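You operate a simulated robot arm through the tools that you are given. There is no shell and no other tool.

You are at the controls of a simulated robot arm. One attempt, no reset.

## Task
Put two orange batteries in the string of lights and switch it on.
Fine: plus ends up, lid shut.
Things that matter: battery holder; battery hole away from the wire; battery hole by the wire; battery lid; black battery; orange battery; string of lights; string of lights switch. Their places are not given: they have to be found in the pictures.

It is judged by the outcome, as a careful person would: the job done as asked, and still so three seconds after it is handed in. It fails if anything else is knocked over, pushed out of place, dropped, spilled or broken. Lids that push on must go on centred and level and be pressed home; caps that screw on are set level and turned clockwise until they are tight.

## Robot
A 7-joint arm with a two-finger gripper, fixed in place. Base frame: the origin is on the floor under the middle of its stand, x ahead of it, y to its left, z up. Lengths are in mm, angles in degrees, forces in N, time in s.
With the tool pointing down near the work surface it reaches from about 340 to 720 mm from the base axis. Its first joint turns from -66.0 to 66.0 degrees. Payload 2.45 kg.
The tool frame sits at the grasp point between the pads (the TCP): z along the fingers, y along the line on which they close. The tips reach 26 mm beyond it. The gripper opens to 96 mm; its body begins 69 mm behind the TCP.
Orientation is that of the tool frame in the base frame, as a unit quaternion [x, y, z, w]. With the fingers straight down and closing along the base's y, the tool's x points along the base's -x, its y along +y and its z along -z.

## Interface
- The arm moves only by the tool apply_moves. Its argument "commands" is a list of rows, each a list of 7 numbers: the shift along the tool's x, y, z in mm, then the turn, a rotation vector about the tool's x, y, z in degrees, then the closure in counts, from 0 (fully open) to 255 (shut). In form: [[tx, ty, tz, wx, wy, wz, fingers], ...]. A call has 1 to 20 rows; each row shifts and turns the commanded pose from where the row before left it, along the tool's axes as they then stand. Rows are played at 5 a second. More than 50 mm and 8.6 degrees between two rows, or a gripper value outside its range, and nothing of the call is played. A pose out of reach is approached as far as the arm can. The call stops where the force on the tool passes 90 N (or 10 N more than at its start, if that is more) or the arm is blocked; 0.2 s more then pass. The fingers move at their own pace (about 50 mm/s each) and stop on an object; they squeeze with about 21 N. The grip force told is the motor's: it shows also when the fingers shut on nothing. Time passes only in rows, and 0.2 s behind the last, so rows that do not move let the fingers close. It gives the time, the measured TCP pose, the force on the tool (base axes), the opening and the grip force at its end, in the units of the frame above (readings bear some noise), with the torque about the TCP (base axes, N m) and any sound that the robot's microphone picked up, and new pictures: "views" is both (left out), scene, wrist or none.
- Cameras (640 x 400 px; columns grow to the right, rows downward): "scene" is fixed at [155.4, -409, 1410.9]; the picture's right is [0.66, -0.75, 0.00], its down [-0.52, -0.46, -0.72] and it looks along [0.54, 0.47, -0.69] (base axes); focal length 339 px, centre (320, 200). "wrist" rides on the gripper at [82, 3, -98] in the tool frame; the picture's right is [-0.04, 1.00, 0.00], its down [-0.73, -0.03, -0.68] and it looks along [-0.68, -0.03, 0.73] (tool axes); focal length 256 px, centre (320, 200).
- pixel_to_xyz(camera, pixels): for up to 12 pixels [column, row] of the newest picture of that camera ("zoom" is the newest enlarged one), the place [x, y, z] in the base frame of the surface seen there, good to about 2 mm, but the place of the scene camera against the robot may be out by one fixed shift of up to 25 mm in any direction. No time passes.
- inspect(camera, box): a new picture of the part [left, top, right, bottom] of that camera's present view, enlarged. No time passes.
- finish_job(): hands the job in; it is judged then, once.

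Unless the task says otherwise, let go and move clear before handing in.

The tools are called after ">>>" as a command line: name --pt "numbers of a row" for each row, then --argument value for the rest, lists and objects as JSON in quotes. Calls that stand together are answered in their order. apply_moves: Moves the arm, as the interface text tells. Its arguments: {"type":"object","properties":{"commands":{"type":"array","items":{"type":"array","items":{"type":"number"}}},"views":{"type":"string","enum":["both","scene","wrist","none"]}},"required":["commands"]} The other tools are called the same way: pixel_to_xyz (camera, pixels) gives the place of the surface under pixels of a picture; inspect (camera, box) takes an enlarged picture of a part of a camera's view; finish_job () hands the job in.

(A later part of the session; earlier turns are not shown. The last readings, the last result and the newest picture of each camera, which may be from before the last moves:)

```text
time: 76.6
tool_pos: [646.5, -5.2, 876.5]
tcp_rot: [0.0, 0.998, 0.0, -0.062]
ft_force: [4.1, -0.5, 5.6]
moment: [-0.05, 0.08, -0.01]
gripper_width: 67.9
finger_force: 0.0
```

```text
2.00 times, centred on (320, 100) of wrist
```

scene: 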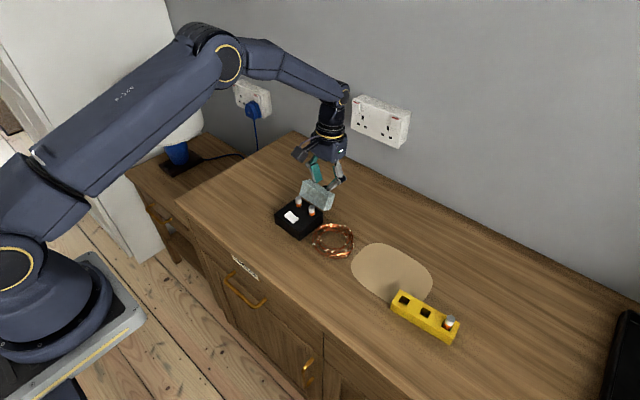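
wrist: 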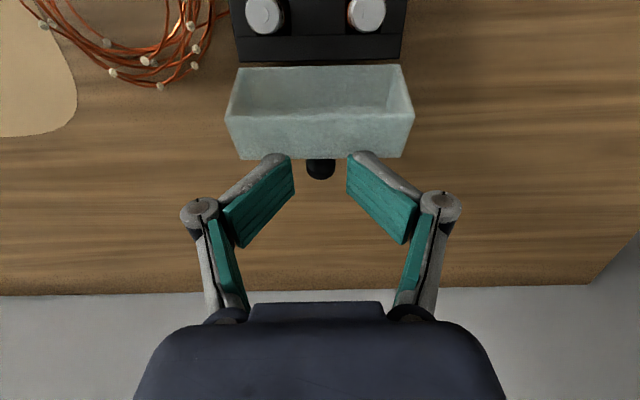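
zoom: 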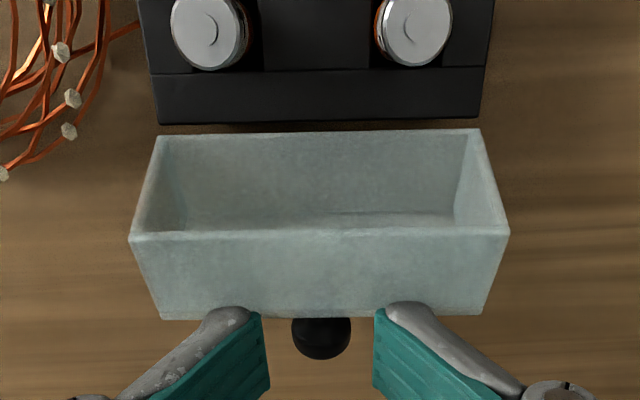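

The box has settled back in place and both batteries are fine; the fingertips are leaning on the lid's back face. I'll back off away from the lid and up.

>>> apply_moves --pt "-3 0 -6 0 0 0 80" --pt "-3 0 -12 0 0 0 80" --pt "0 0 -20 0 0 0 80" --pt "0 0 -10 0 0 0 80" --pt "0 0 0 0 0 0 80" --views "both"

>>> inspect --camera "wrist" --box '[220, 20, 420, 200]'

>>> inspect --camera "scene" --box '[275, 155, 355, 235]'

```text
time: 77.8
tool_pos: [660.0, -6.3, 923.4]
tcp_rot: [0.0, 0.998, 0.0, -0.061]
ft_force: [0.1, -0.2, -0.8]
moment: [0.01, -0.02, 0.0]
gripper_width: 65.8
finger_force: 0.1
```

scene: 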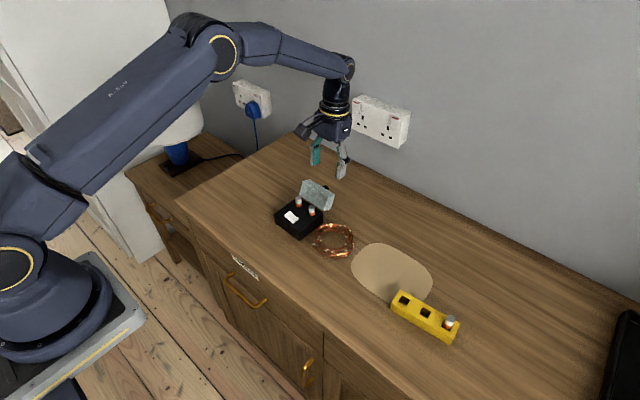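
wrist: 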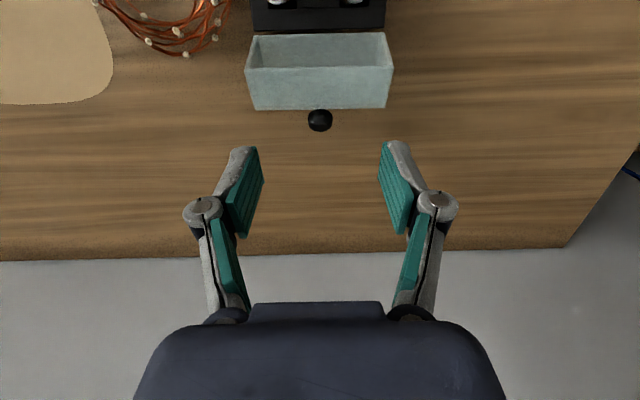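

```text
2.22 times, centred on (320, 110) of wrist
```

zoom: 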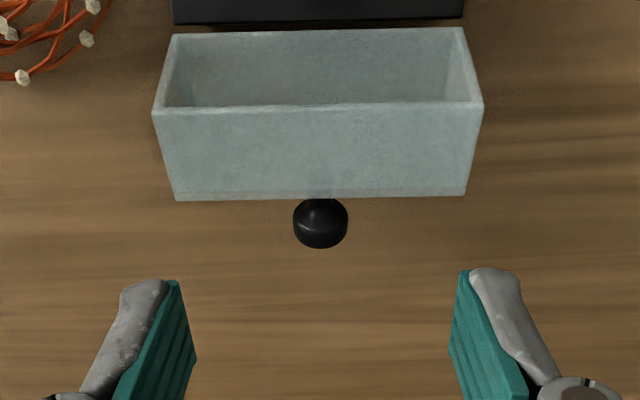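

```text
5.00 times, centred on (315, 195) of scene
```

zoom: 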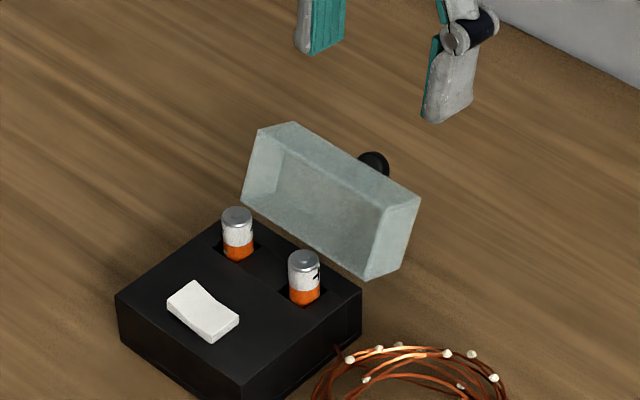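

Box, batteries and lid are undisturbed. I'll measure exactly where the knob and lid are now.

>>> pixel_to_xyz --camera "wrist" --pixels '[[320, 115], [320, 120], [320, 126], [311, 120], [329, 120], [320, 131], [258, 105], [385, 103], [250, 72], [390, 70], [320, 90], [320, 104]]'

>>> inspect --camera "wrist" --box '[290, 80, 350, 140]'

```text
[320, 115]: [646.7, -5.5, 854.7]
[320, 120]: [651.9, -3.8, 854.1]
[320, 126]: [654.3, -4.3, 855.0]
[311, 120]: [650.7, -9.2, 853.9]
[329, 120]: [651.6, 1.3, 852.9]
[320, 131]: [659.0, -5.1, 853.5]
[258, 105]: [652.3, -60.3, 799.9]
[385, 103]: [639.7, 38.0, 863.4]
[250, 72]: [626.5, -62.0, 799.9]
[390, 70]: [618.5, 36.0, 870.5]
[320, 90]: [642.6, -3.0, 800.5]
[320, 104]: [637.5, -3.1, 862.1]
```

```text
6.67 times, centred on (320, 110) of wrist
```

zoom: 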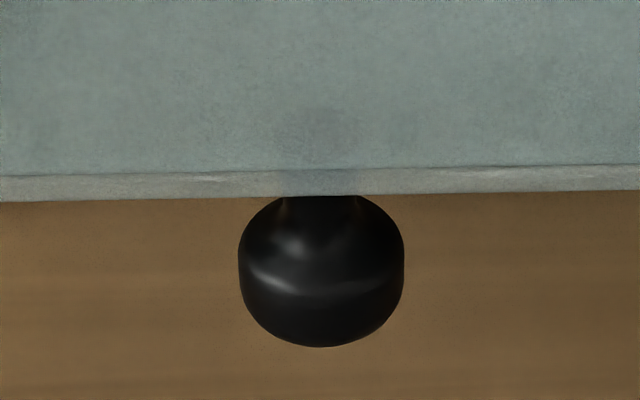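

The lid has dropped further open to about 110°, with the knob now centred near (652,-4.5,846), which is why the earlier grip slid off. I'll line up again on the new knob position at a 14° tilt, stopping 25 mm above.

>>> apply_moves --pt "0 0 0 0 6.9 0 110" --pt "-6 0.5 18 0 0 0 110" --pt "-5.5 0.5 18 0 0 0 110" --pt "0 0 0 0 0 0 110" --pt "0 0 0 0 0 0 110" --views "both"

>>> inspect --camera "wrist" --box '[220, 20, 420, 200]'

>>> pixel_to_xyz --camera "wrist" --pixels '[[320, 150], [320, 155], [320, 145], [320, 140], [310, 148], [330, 148]]'

```text
time: 79.0
tool_pos: [661.3, -3.6, 885.5]
tcp_rot: [0.0, 0.993, 0.0, -0.122]
ft_force: [0.2, 0.1, -0.1]
moment: [-0.01, 0.01, 0.03]
gripper_width: 54.4
finger_force: 0.0
```

scene: 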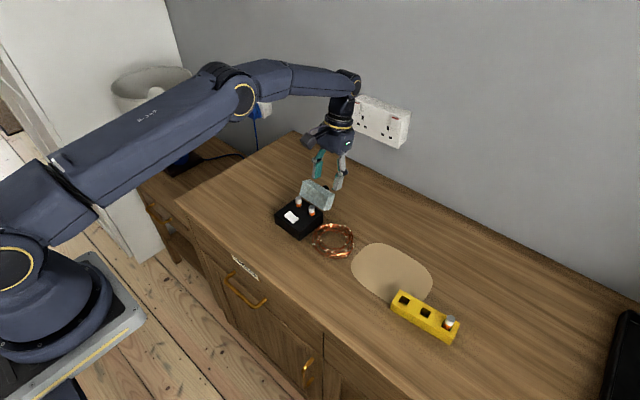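
wrist: 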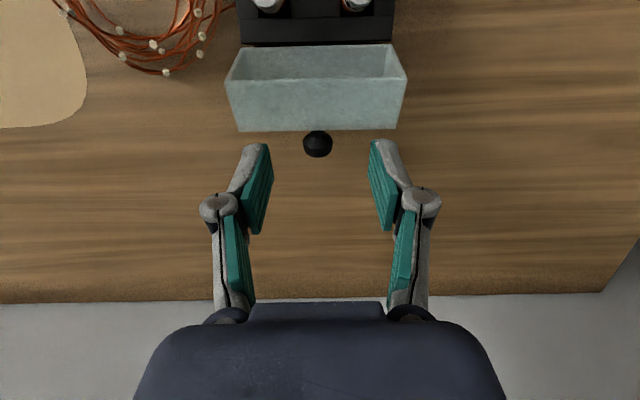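

```text
2.22 times, centred on (320, 110) of wrist
```

zoom: 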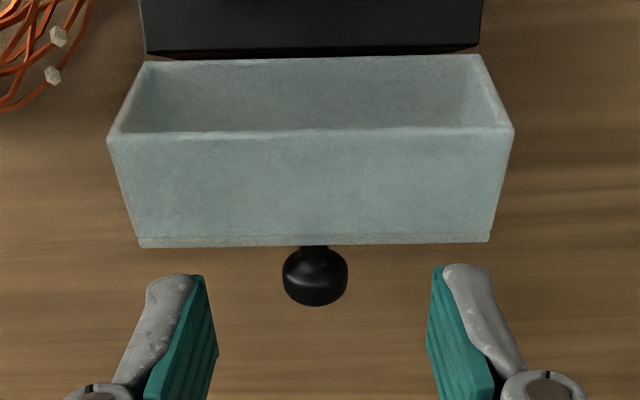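

```text
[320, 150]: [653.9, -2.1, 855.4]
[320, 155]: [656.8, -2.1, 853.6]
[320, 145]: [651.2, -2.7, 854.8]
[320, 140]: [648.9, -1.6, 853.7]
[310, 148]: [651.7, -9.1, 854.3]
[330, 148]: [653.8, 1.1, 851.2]
```

The knob is on the finger midline (wrist 318,145) about 40 mm ahead of the TCP. I'll descend 23 mm and close gradually, checking the force.

>>> apply_moves --pt "0 -1 12 0 0 0 110" --pt "0 0 11 0 0 0 110" --pt "0 0 0 0 0 0 110" --views "wrist"

>>> inspect --camera "scene" --box '[275, 155, 355, 235]'

```text
time: 79.8
tool_pos: [656.9, -5.9, 863.9]
tcp_rot: [0.0, 0.993, 0.0, -0.122]
ft_force: [0.3, -0.4, -0.1]
moment: [0.01, -0.02, 0.03]
gripper_width: 54.8
finger_force: 0.0
```

wrist: 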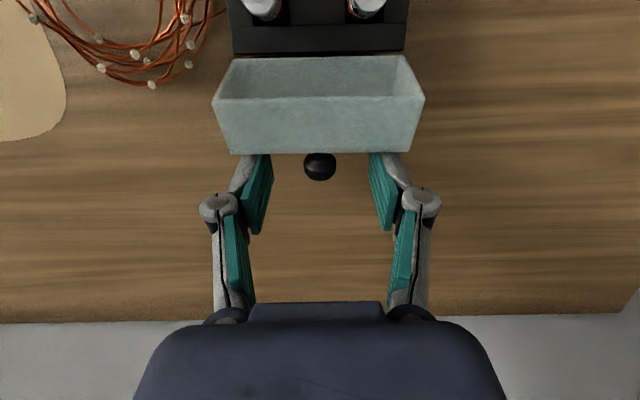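

```text
5.00 times, centred on (315, 195) of scene
```

zoom: 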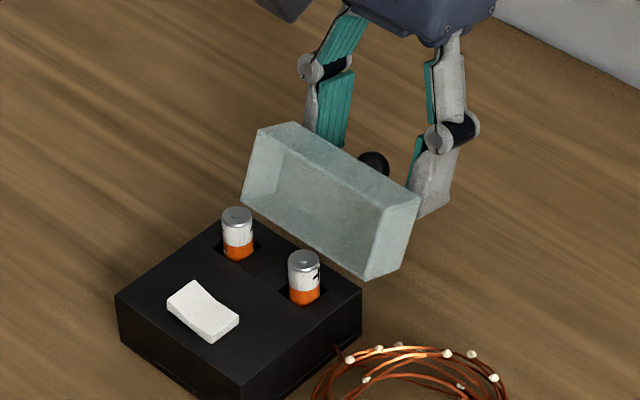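

No contact, and the knob now appears at the same spot in the view (320,167) as in the earlier good grips. I'll close on it.

>>> apply_moves --pt "0 0 0 0 0 0 160" --pt "0 0 0 0 0 0 190" --pt "0 0 0 0 0 0 210" --pt "0 0 0 0 0 0 225" --pt "0 0 0 0 0 0 225" --views "wrist"

>>> inspect --camera "scene" --box '[275, 155, 355, 235]'

```text
time: 81.0
tool_pos: [656.7, -4.8, 864.4]
tcp_rot: [0.0, 0.993, 0.0, -0.122]
ft_force: [-0.4, 0.4, -0.3]
moment: [-0.01, -0.03, 0.01]
gripper_width: 16.7
finger_force: 21.2
```

wrist: 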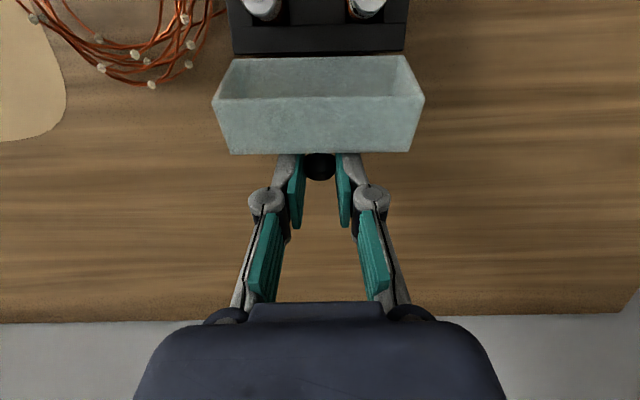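

```text
5.00 times, centred on (315, 195) of scene
```

zoom: 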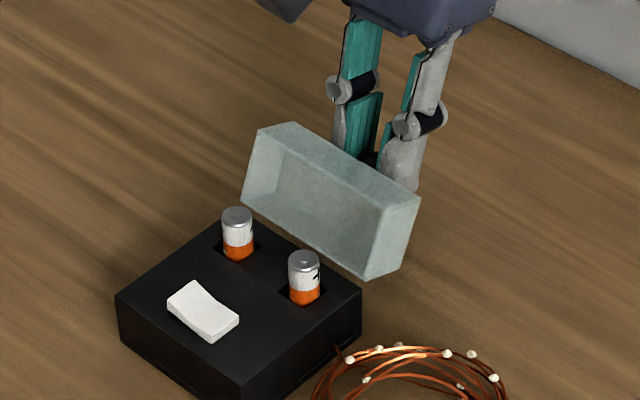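

The knob is held at 16.7 mm with no load. I'll rotate 15° back about the hinge line (about x=599, z=834) and check the forces.

>>> apply_moves --pt "3.94 0 -4.06 0 -5 0 255" --pt "3.94 0 -4.06 0 -5 0 255" --pt "3.94 0 -4.06 0 -5 0 255" --pt "0 0 0 0 0 0 255" --views "wrist"

>>> inspect --camera "scene" --box '[275, 155, 355, 235]'

```text
time: 82.0
tool_pos: [646.1, -6.1, 877.4]
tcp_rot: [0.0, 1.0, 0.0, 0.009]
ft_force: [1.1, 2.7, 1.4]
moment: [0.04, 0.0, 0.01]
gripper_width: 16.8
finger_force: 20.9
```

wrist: 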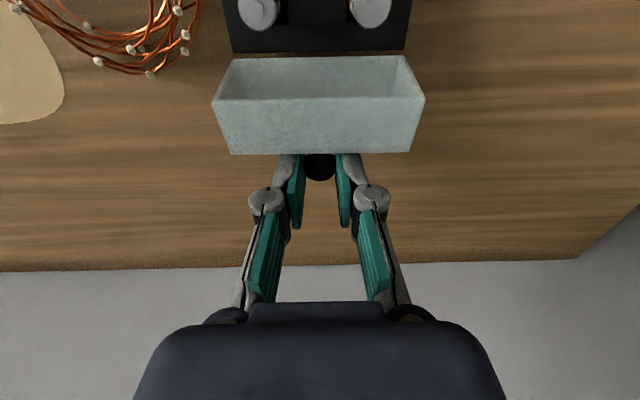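

```text
5.00 times, centred on (315, 195) of scene
```

zoom: 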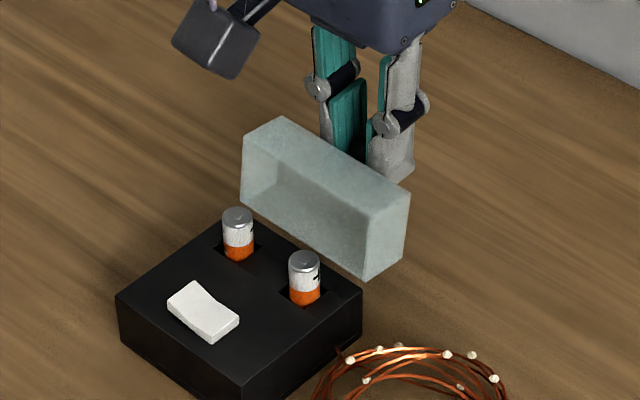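

Forces are tiny and the lid follows. I'll continue closing by 25°.

>>> apply_moves --pt "3.94 0 -4.06 0 -5 0 255" --pt "3.94 0 -4.06 0 -5 0 255" --pt "3.94 0 -4.06 0 -5 0 255" --pt "3.94 0 -4.06 0 -5 0 255" --pt "3.94 0 -4.06 0 -5 0 255" --pt "0 0 0 0 0 0 255" --views "wrist"

>>> inspect --camera "scene" --box '[275, 155, 355, 235]'

```text
time: 83.4
tool_pos: [623.5, -5.7, 893.1]
tcp_rot: [0.0, 0.975, 0.0, 0.224]
ft_force: [2.8, 0.5, 2.5]
moment: [-0.01, -0.09, 0.02]
gripper_width: 16.8
finger_force: 20.9
```

wrist: 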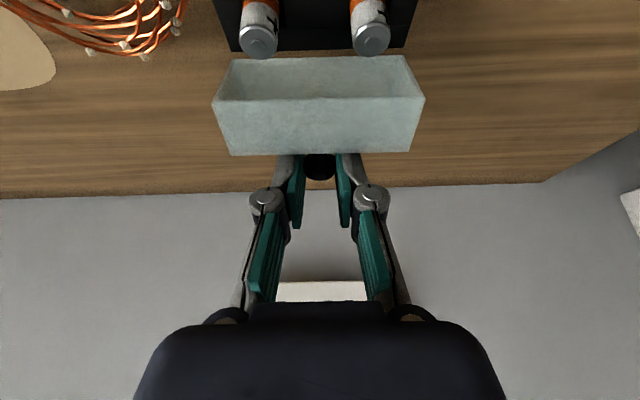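

```text
5.00 times, centred on (315, 195) of scene
```

zoom: 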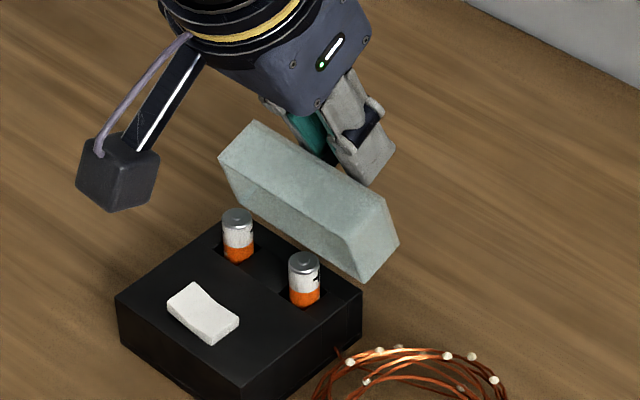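

The lid is at about 70° with minimal force. I'll continue another 27° toward the arm's forward-tilt limit.

>>> apply_moves --pt "3.94 0 -4.06 0 -5 0 255" --pt "3.94 0 -4.06 0 -5 0 255" --pt "3.94 0 -4.06 0 -5 0 255" --pt "3.94 0 -4.06 0 -5 0 255" --pt "3.94 0 -4.06 0 -5 0 255" --pt "1.58 0 -1.68 0 -2 0 255" --pt "0 0 0 0 0 0 255" --views "both"

>>> inspect --camera "scene" --box '[275, 155, 355, 235]'

```text
time: 85.0
tool_pos: [595.2, -6.1, 898.4]
tcp_rot: [0.0, 0.895, 0.0, 0.446]
ft_force: [1.9, 3.7, 4.4]
moment: [0.03, -0.14, 0.05]
gripper_width: 16.7
finger_force: 21.6
```

scene: 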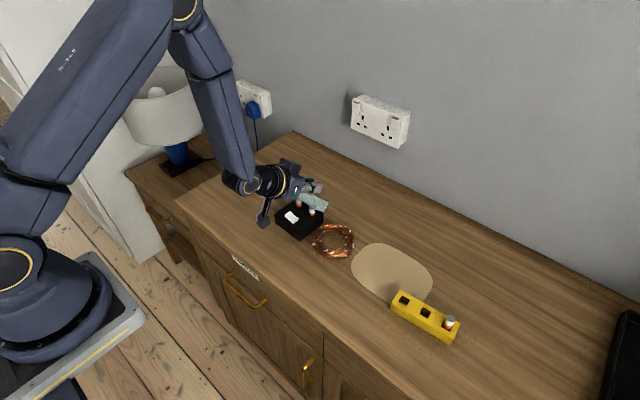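
wrist: 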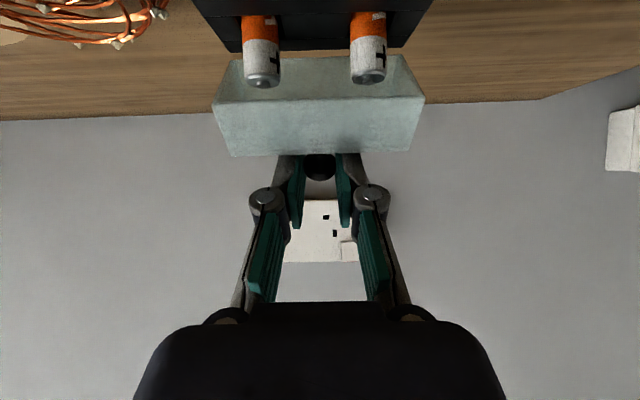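

```text
5.00 times, centred on (315, 195) of scene
```

zoom: 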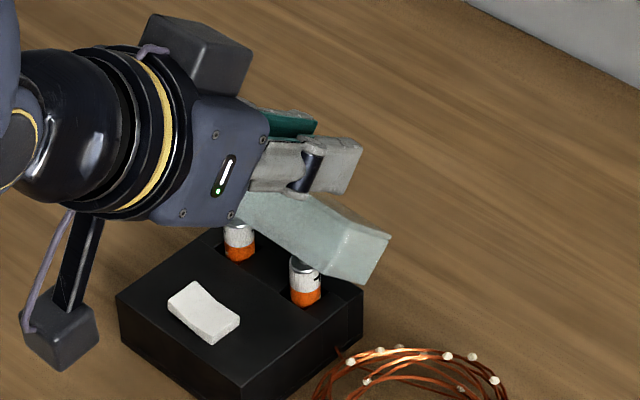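

The lid is at about 43° and the arm is near its tilt limit. I'll release and back off to see whether the lid holds there.

>>> apply_moves --pt "0 0 0 0 0 0 210" --pt "0 0 0 0 0 0 160" --pt "0 0 0 0 0 0 110" --pt "0 0 -20 0 0 0 110" --pt "0 0 -35 0 0 0 110" --pt "0 0 0 0 0 0 110" --views "both"

>>> inspect --camera "scene" --box '[275, 155, 355, 235]'

>>> inspect --camera "wrist" --box '[220, 20, 420, 180]'

```text
time: 86.4
tool_pos: [549.7, -6.7, 932.2]
tcp_rot: [0.0, 0.895, 0.0, 0.446]
ft_force: [0.2, 1.7, 0.0]
moment: [0.01, 0.04, 0.02]
gripper_width: 54.7
finger_force: 0.1
```

scene: 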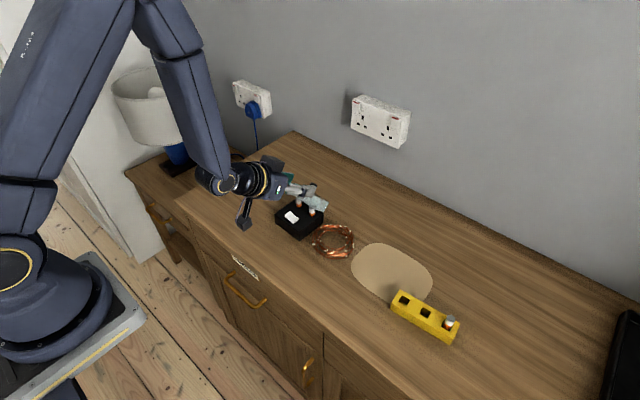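
wrist: 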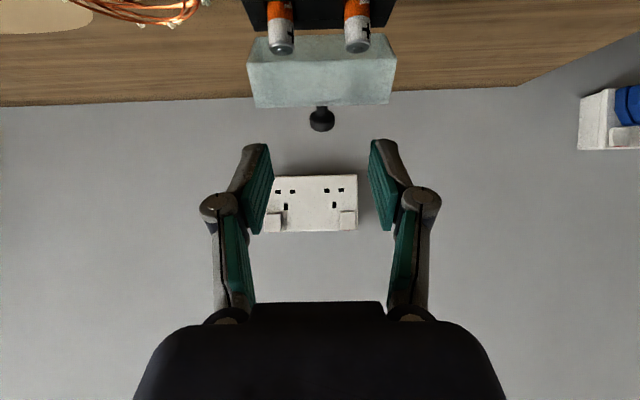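

```text
5.00 times, centred on (315, 195) of scene
```

zoom: 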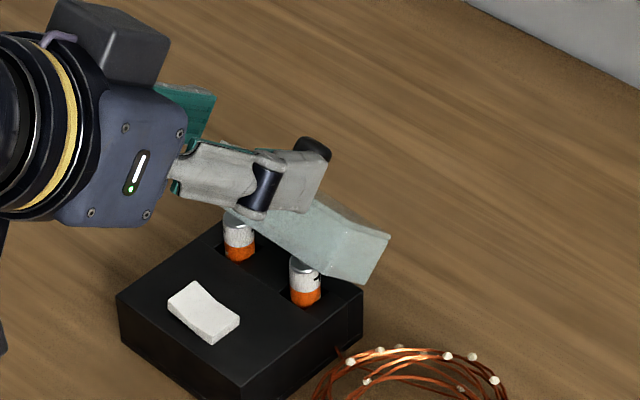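

```text
2.50 times, centred on (320, 100) of wrist
```

zoom: 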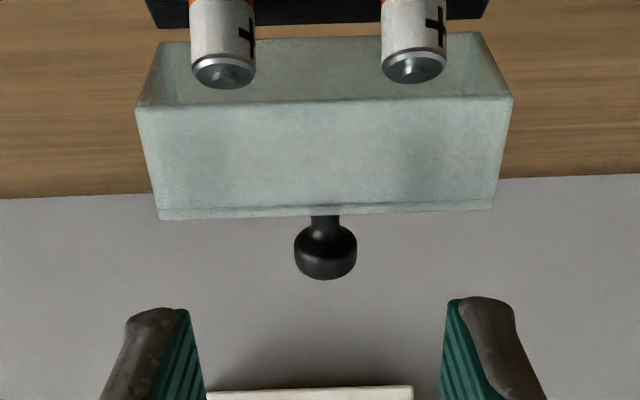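

The lid stays at about 43°, with both batteries' "+" ends visible under it. I'll measure the knob before regripping.

>>> pixel_to_xyz --camera "wrist" --pixels '[[321, 115], [321, 120], [321, 127], [311, 120], [331, 120], [321, 106], [258, 102], [386, 98], [250, 65], [392, 62]]'

```text
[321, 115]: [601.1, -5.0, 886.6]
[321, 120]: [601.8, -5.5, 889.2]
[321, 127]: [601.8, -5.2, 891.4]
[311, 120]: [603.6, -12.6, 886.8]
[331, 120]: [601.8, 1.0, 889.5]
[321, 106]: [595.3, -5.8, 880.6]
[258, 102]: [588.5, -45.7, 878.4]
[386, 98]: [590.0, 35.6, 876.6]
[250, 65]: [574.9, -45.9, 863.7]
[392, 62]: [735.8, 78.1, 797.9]
```

The knob is centred near (607,-5,887.5). I'll bring the tool to an 8° forward tilt and move above the knob.

>>> apply_moves --pt "0 0 0 0 7.5 0 110" --pt "0 0 0 0 7.5 0 110" --pt "0 0 0 0 7.5 0 110" --pt "0 0 0 0 7.5 0 110" --pt "0 0 0 0 7.5 0 110" --pt "0 0 0 0 7.5 0 110" --pt "-25 0 -6 0 0 0 110" --pt "-25.4 0 -0.2 0 0 0 110" --pt "0 0 0 0 0 0 110" --pt "0 0 0 0 0 0 110" --views "both"

>>> inspect --camera "wrist" --box '[220, 20, 420, 180]'

>>> pixel_to_xyz --camera "wrist" --pixels '[[320, 128], [320, 133], [320, 123], [310, 128], [330, 128], [320, 138], [320, 118]]'

```text
time: 88.6
tool_pos: [600.0, -7.3, 944.2]
tcp_rot: [0.0, 0.998, 0.0, 0.069]
ft_force: [0.1, 0.2, 0.3]
moment: [0.0, -0.04, 0.03]
gripper_width: 54.7
finger_force: 0.0
```

scene: 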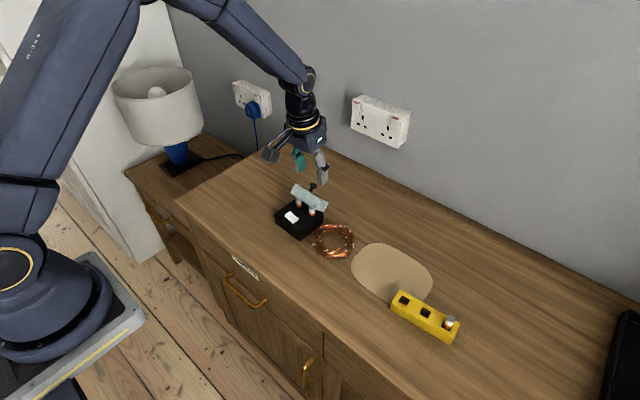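
wrist: 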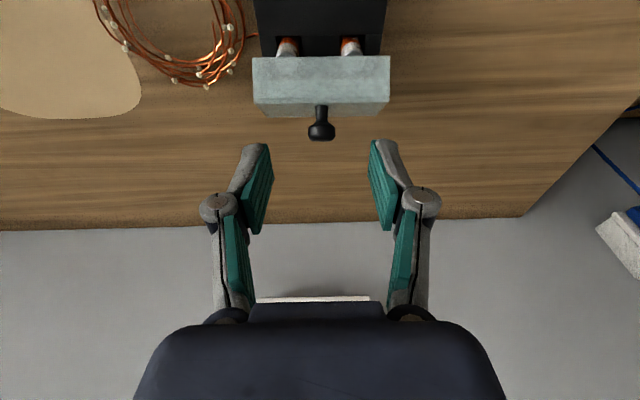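

```text
2.50 times, centred on (320, 100) of wrist
```

zoom: 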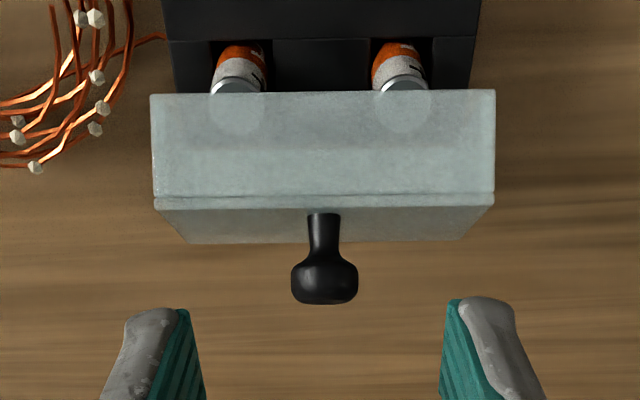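

```text
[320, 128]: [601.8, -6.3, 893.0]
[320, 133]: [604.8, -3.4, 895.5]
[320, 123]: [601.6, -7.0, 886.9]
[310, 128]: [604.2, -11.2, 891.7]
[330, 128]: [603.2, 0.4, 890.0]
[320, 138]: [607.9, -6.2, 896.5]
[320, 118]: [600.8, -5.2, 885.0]
```

The knob shows in clean profile at wrist (321,130). I'll descend 38 mm over it and close.

>>> apply_moves --pt "0.2 0.6 20 0 0 0 110" --pt "0.2 0 18 0 0 0 110" --pt "0 0 0 0 0 0 110" --pt "0 0 0 0 0 0 180" --pt "0 0 0 0 0 0 210" --pt "0 0 0 0 0 0 225" --pt "0 0 0 0 0 0 225" --views "wrist"

>>> inspect --camera "scene" --box '[275, 155, 355, 235]'

```text
time: 90.2
tool_pos: [603.2, -4.9, 906.4]
tcp_rot: [0.001, 0.998, -0.001, 0.07]
ft_force: [1.9, -1.3, 0.0]
moment: [-0.05, -0.04, 0.04]
gripper_width: 16.7
finger_force: 21.0
```

wrist: 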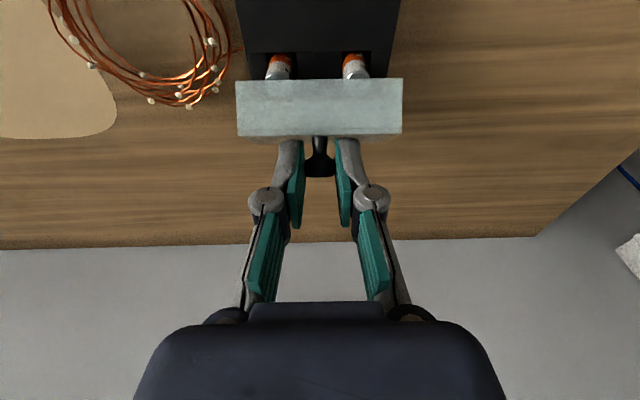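

```text
5.00 times, centred on (315, 195) of scene
```

zoom: 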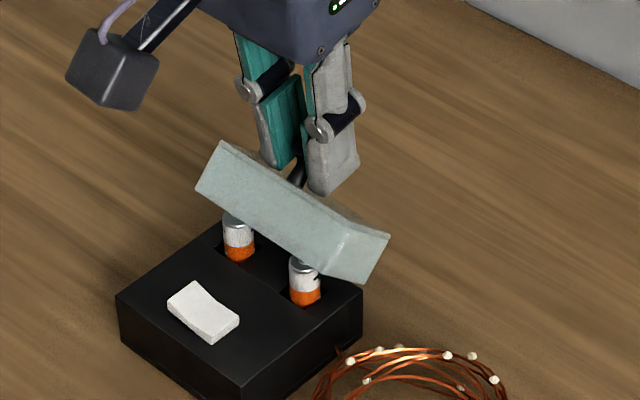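

The knob is held with no load. I'll close the lid by 20° and check.

>>> apply_moves --pt "6.22 0 -0.98 0 -5 0 255" --pt "6.22 0 -0.98 0 -5 0 255" --pt "6.22 0 -0.98 0 -5 0 255" --pt "6.22 0 -0.98 0 -5 0 255" --pt "0 0 0 0 0 0 255" --views "wrist"

>>> inspect --camera "scene" --box '[275, 155, 355, 235]'

```text
time: 91.4
tool_pos: [578.8, -4.9, 903.4]
tcp_rot: [0.0, 0.97, 0.0, 0.242]
ft_force: [-1.5, 1.0, -0.1]
moment: [0.01, 0.05, 0.02]
gripper_width: 16.8
finger_force: 21.0
```

wrist: 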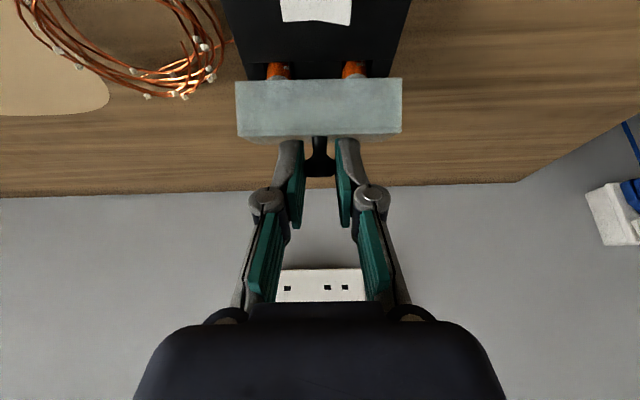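

```text
5.00 times, centred on (315, 195) of scene
```

zoom: 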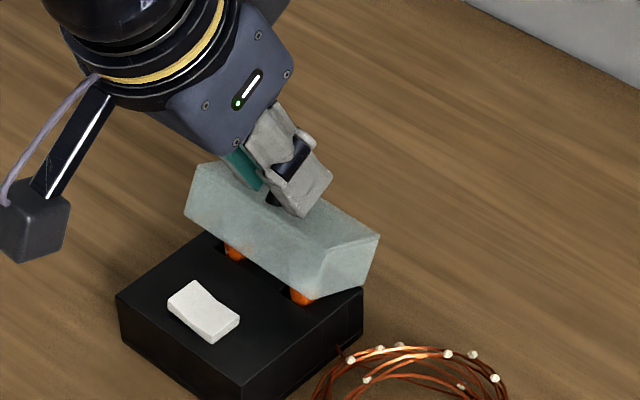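

The lid is at about 23° and clearing the batteries. I'll continue 15° in smaller steps while watching the force.

>>> apply_moves --pt "6.22 0 -0.98 0 -5 0 255" --pt "6.22 0 -0.98 0 -5 0 255" --pt "6.22 0 -0.98 0 -5 0 255" --pt "0 0 0 0 0 0 255" --views "wrist"

>>> inspect --camera "scene" --box '[275, 155, 355, 235]'

>>> inspect --camera "wrist" --box '[220, 20, 420, 180]'

```text
time: 92.4
tool_pos: [562.9, -6.5, 896.6]
tcp_rot: [0.0, 0.93, 0.0, 0.367]
ft_force: [0.9, 1.1, -0.8]
moment: [-0.04, 0.11, 0.0]
gripper_width: 16.9
finger_force: 20.5
```

wrist: 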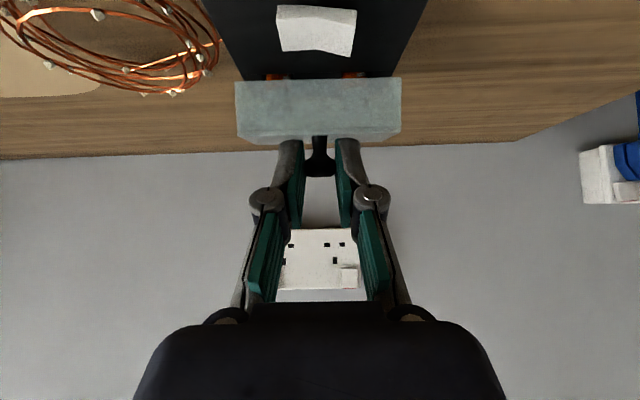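

```text
5.00 times, centred on (315, 195) of scene
```

zoom: 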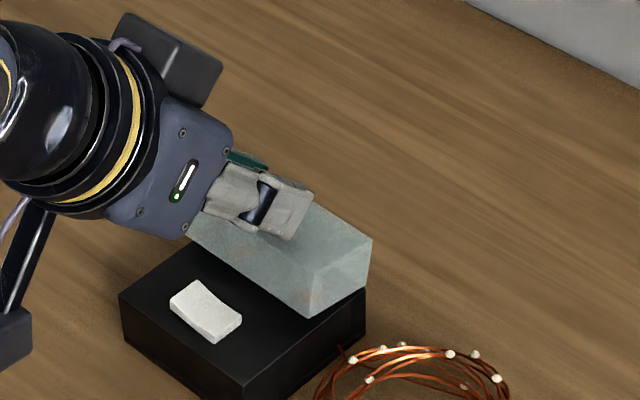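

```text
2.50 times, centred on (320, 100) of wrist
```

zoom: 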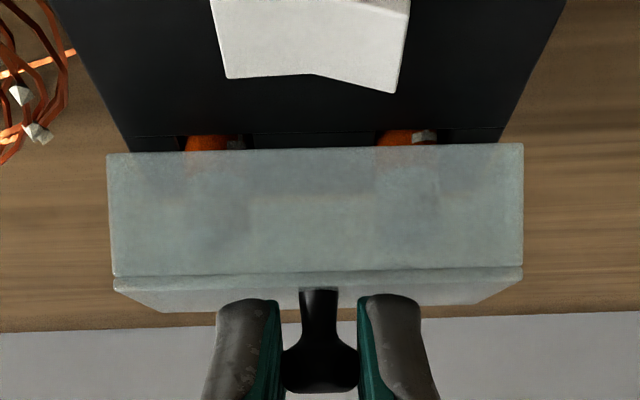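

The lid is about 8° from shut, with force still near zero. I'll bring it down the rest of the way in small steps.

>>> apply_moves --pt "3.73 0 -0.66 0 -3 0 255" --pt "3.73 0 -0.66 0 -3 0 255" --pt "2.48 0 -0.45 0 -2 0 255" --pt "0 0 0 0 0 0 255" --views "wrist"

>>> inspect --camera "scene" --box '[275, 155, 355, 235]'

>>> inspect --camera "wrist" --box '[220, 20, 420, 180]'

```text
time: 93.4
tool_pos: [554.3, -4.6, 890.2]
tcp_rot: [0.0, 0.902, 0.0, 0.431]
ft_force: [0.5, 0.6, 0.3]
moment: [-0.02, 0.05, 0.09]
gripper_width: 16.7
finger_force: 20.8
```

wrist: 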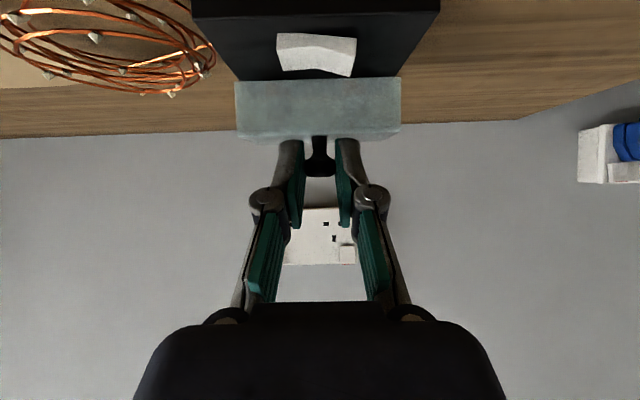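

```text
5.00 times, centred on (315, 195) of scene
```

zoom: 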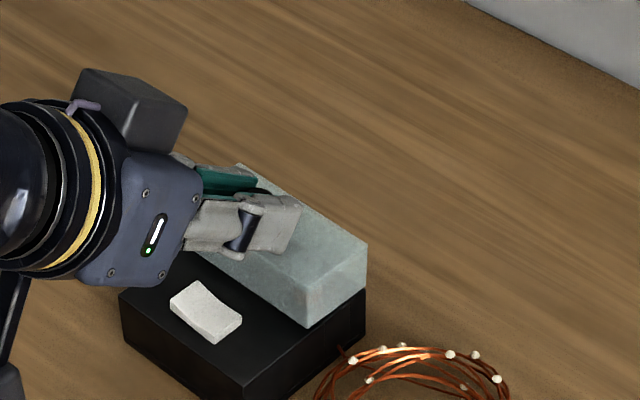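

```text
2.50 times, centred on (320, 100) of wrist
```

zoom: 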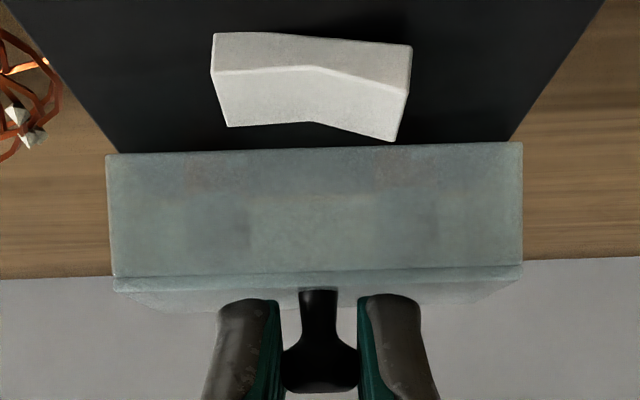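

The knob is back at its closed-position height (about 879). I'll rotate another 1.5° to feel for the lid seating.

>>> apply_moves --pt "1.24 0 -0.2 0 -1 0 255" --pt "0.62 0 -0.1 0 -0.5 0 255" --pt "0 0 0 0 0 0 255" --views "wrist"

>>> inspect --camera "scene" --box '[295, 190, 335, 240]'

>>> inspect --camera "wrist" --box '[220, 20, 420, 180]'

```text
time: 94.2
tool_pos: [552.9, -6.7, 888.7]
tcp_rot: [0.001, 0.897, -0.001, 0.442]
ft_force: [-1.4, -0.7, 0.0]
moment: [0.01, 0.13, 0.04]
gripper_width: 16.6
finger_force: 21.1
```

wrist: 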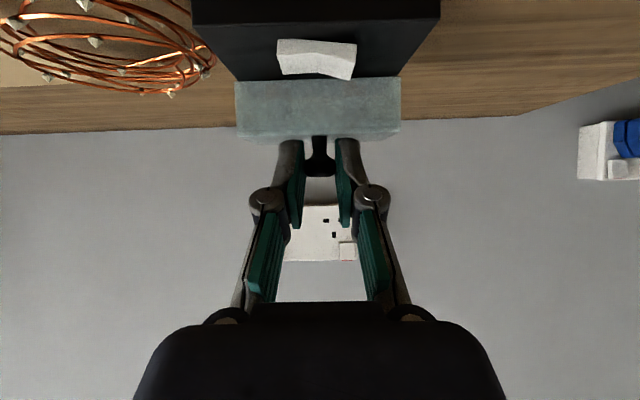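

```text
8.00 times, centred on (315, 215) of scene
```

zoom: 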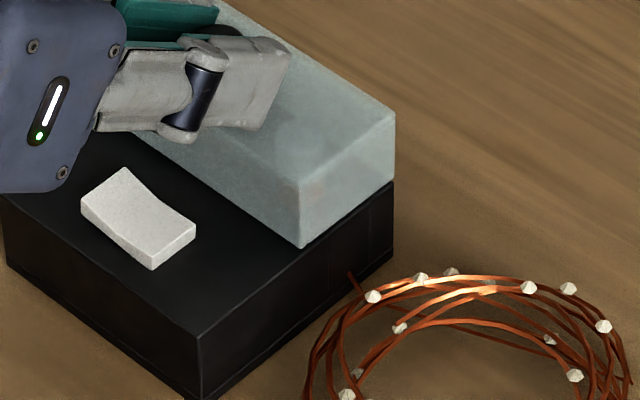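

```text
2.50 times, centred on (320, 100) of wrist
```

zoom: 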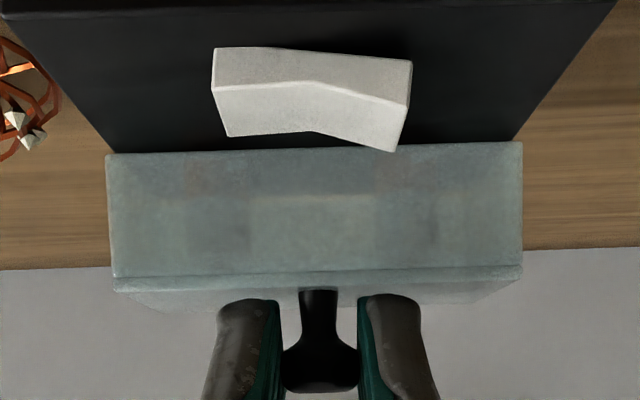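

The lid looks shut, with its edge against the box top. I'll release the knob and back away to check it.

>>> apply_moves --pt "0 0 0 0 0 0 210" --pt "0 0 0 0 0 0 160" --pt "0 0 0 0 0 0 110" --pt "0 0 -20 0 0 0 110" --pt "0 0 -35 0 0 0 110" --pt "0 0 0 0 0 0 110" --views "both"

>>> inspect --camera "scene" --box '[295, 190, 335, 240]'

>>> inspect --camera "wrist" --box '[220, 20, 420, 180]'

```text
time: 95.6
tool_pos: [509.4, -7.0, 922.8]
tcp_rot: [0.001, 0.897, -0.001, 0.441]
ft_force: [0.1, 0.5, -0.5]
moment: [0.05, 0.02, 0.0]
gripper_width: 54.8
finger_force: 0.1
```

scene: 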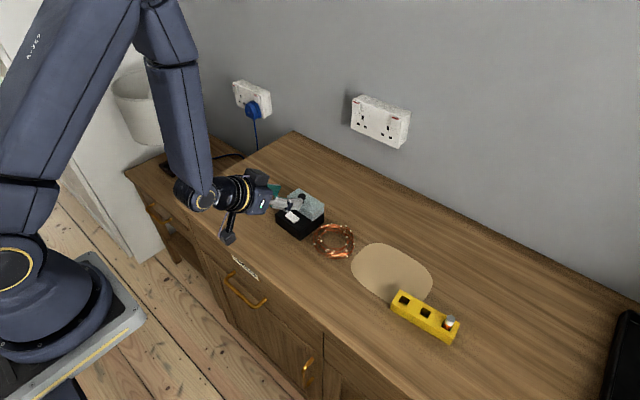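
wrist: 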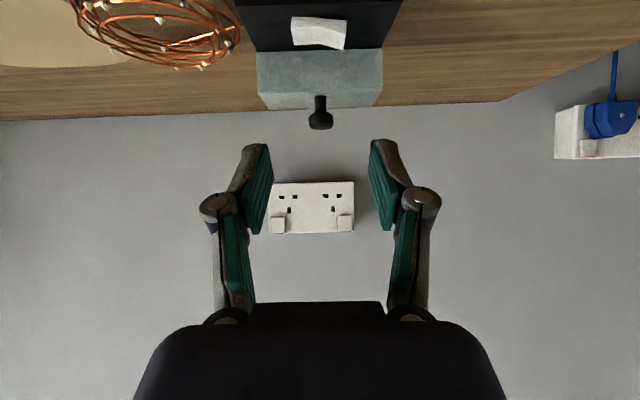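

```text
8.00 times, centred on (315, 215) of scene
```

zoom: 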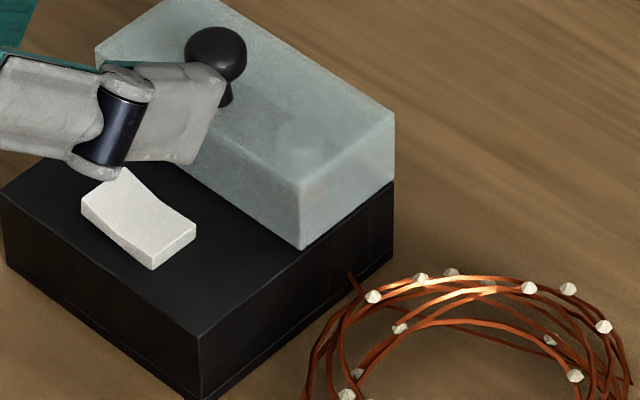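

```text
2.50 times, centred on (320, 100) of wrist
```

zoom: 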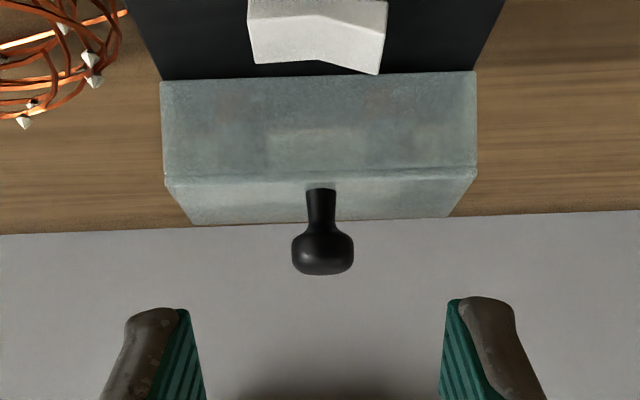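

The lid rests shut on the box. I'll straighten the tool, close the fingers and press down on the knob to be sure it is fully home.

>>> apply_moves --pt "0 0 0 0 7.48 0 110" --pt "0 0 0 0 7.48 0 110" --pt "0 0 0 0 7.48 0 150" --pt "0 0 0 0 7.48 0 200" --pt "0 0 0 0 7.48 0 255" --pt "0 0 0 0 7.48 0 255" --pt "0 0 0 0 7.48 0 255" --pt "0 0 -10 0 0 0 255" --pt "-29.3 0.5 0 0 0 0 255" --pt "-29.3 0.5 0 0 0 0 255" --pt "0 0 0 0 0 0 255" --pt "0 0 0 0 0 0 255" --views "both"

>>> inspect --camera "wrist" --box '[220, 20, 420, 180]'

>>> pixel_to_xyz --camera "wrist" --pixels '[[320, 122], [320, 128], [320, 115], [270, 100], [375, 100], [270, 120], [375, 120], [270, 80], [375, 80], [300, 40], [340, 40], [320, 40]]'

```text
time: 98.2
tool_pos: [569.6, -3.5, 933.3]
tcp_rot: [-0.001, 1.0, 0.0, 0.0]
ft_force: [-0.4, 0.8, -0.4]
moment: [0.02, 0.0, 0.01]
gripper_width: 0.0
finger_force: 21.6
```

scene: 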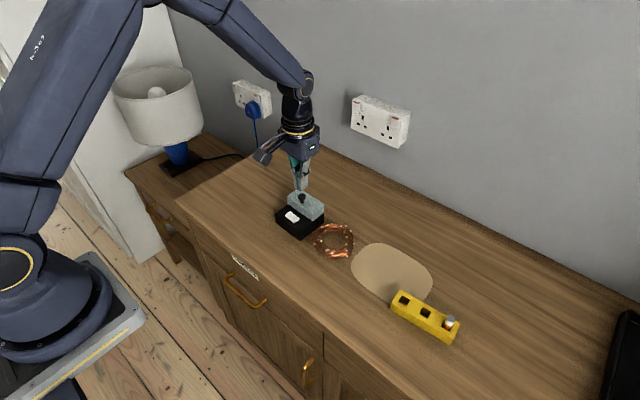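
wrist: 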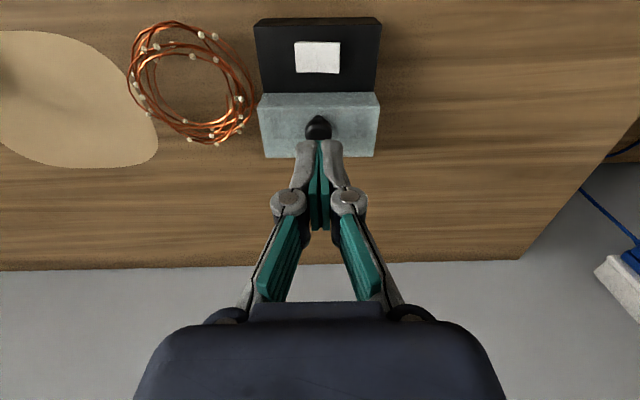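

```text
2.50 times, centred on (320, 100) of wrist
```

zoom: 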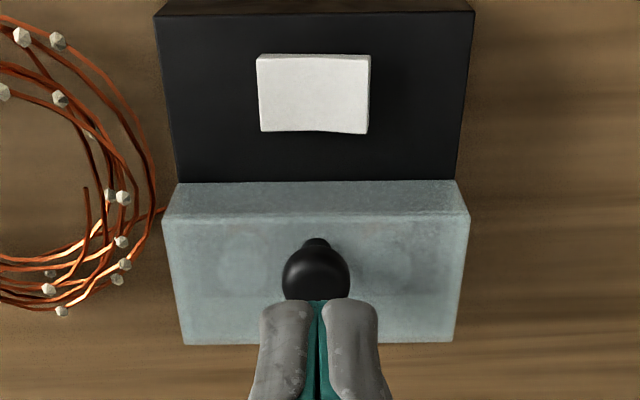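

```text
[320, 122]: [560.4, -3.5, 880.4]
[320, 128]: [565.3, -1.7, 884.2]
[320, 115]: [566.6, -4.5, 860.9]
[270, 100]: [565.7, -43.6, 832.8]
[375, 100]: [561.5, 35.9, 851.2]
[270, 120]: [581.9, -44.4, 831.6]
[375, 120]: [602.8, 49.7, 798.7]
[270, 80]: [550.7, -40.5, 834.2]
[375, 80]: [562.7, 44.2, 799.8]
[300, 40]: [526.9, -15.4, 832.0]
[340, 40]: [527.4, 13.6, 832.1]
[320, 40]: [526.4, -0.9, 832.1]
```

The fingertips are over the knob. I'll lower until I feel contact near z≈911 and press lightly.

>>> apply_moves --pt "0 0 10 0 0 0 255" --pt "0 0 9 0 0 0 255" --pt "0 0 2 0 0 0 255" --pt "0 0 1 0 0 0 255" --pt "0 0 0 0 0 0 255" --views "wrist"

>>> inspect --camera "scene" --box '[275, 175, 345, 245]'

```text
time: 99.4
tool_pos: [567.7, -4.0, 912.7]
tcp_rot: [-0.001, 1.0, 0.0, 0.001]
ft_force: [0.4, -0.5, -0.6]
moment: [0.03, -0.03, 0.02]
gripper_width: 0.0
finger_force: 21.4
```

wrist: 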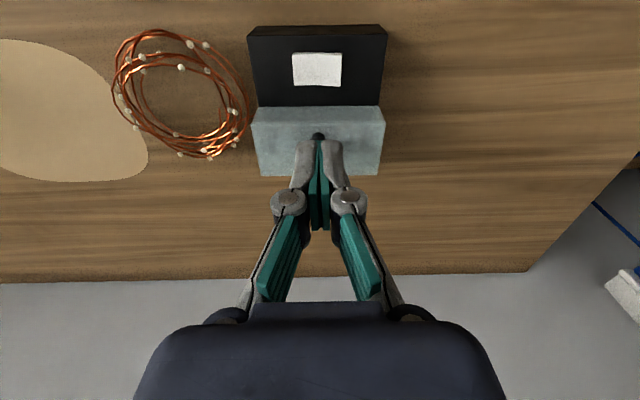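

```text
5.71 times, centred on (310, 210) of scene
```

zoom: 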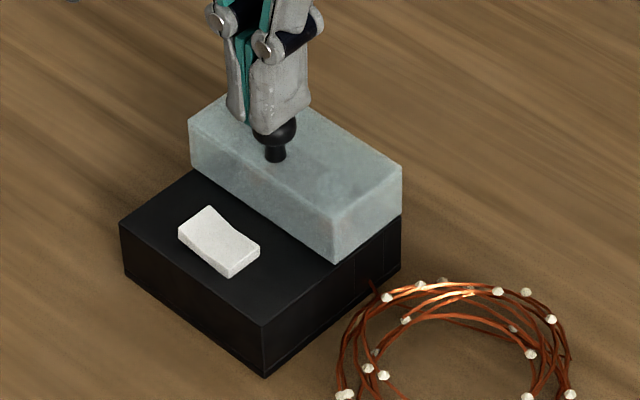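

The fingertips are right at the knob top without load yet. I'll press down 1 mm at a time.

>>> apply_moves --pt "0 0 1 0 0 0 255" --pt "0 0 1 0 0 0 255" --pt "0 0 0 0 0 0 255" --views "none"

>>> apply_moves --pt "0 0 1 0 0 0 255" --pt "0 0 0 0 0 0 255" --views "none"

```text
time: 100.2
tool_pos: [567.2, -5.1, 909.6]
tcp_rot: [0.0, 1.0, 0.001, 0.001]
ft_force: [0.0, -0.2, 0.8]
moment: [-0.02, 0.0, 0.02]
gripper_width: 0.2
finger_force: 20.9
```

```text
time: 100.8
tool_pos: [567.0, -5.0, 908.6]
tcp_rot: [0.0, 1.0, 0.0, 0.001]
ft_force: [-0.3, 0.6, 1.6]
moment: [-0.01, 0.01, 0.04]
gripper_width: 0.3
finger_force: 21.2
```

The force has just begun to rise (1.6 N). I'll continue millimetre by millimetre.

>>> apply_moves --pt "0 0 1 0 0 0 255" --pt "0 0 0 0 0 0 255" --views "none"

>>> apply_moves --pt "0 0 1 0 0 0 255" --pt "0 0 0 0 0 0 255" --views "wrist"

>>> inspect --camera "scene" --box '[275, 175, 345, 245]'

```text
time: 101.4
tool_pos: [566.8, -4.3, 908.5]
tcp_rot: [0.0, 1.0, 0.0, 0.0]
ft_force: [-3.6, 0.8, 11.5]
moment: [-0.02, 0.05, 0.0]
gripper_width: 5.8
finger_force: 20.8
```

```text
time: 102.0
tool_pos: [566.7, -3.7, 908.1]
tcp_rot: [0.0, 1.0, 0.001, 0.002]
ft_force: [-12.4, -1.0, 35.5]
moment: [-0.05, 0.26, -0.09]
gripper_width: 5.8
finger_force: 20.6
```

wrist: 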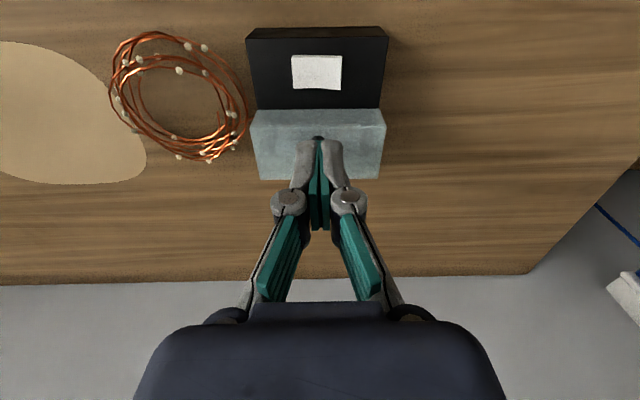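

```text
5.71 times, centred on (310, 210) of scene
```

zoom: 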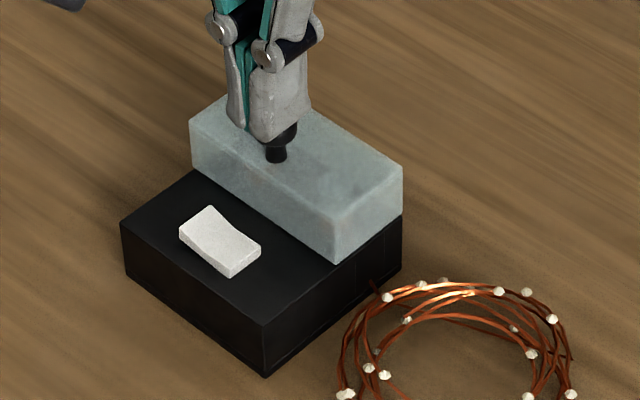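

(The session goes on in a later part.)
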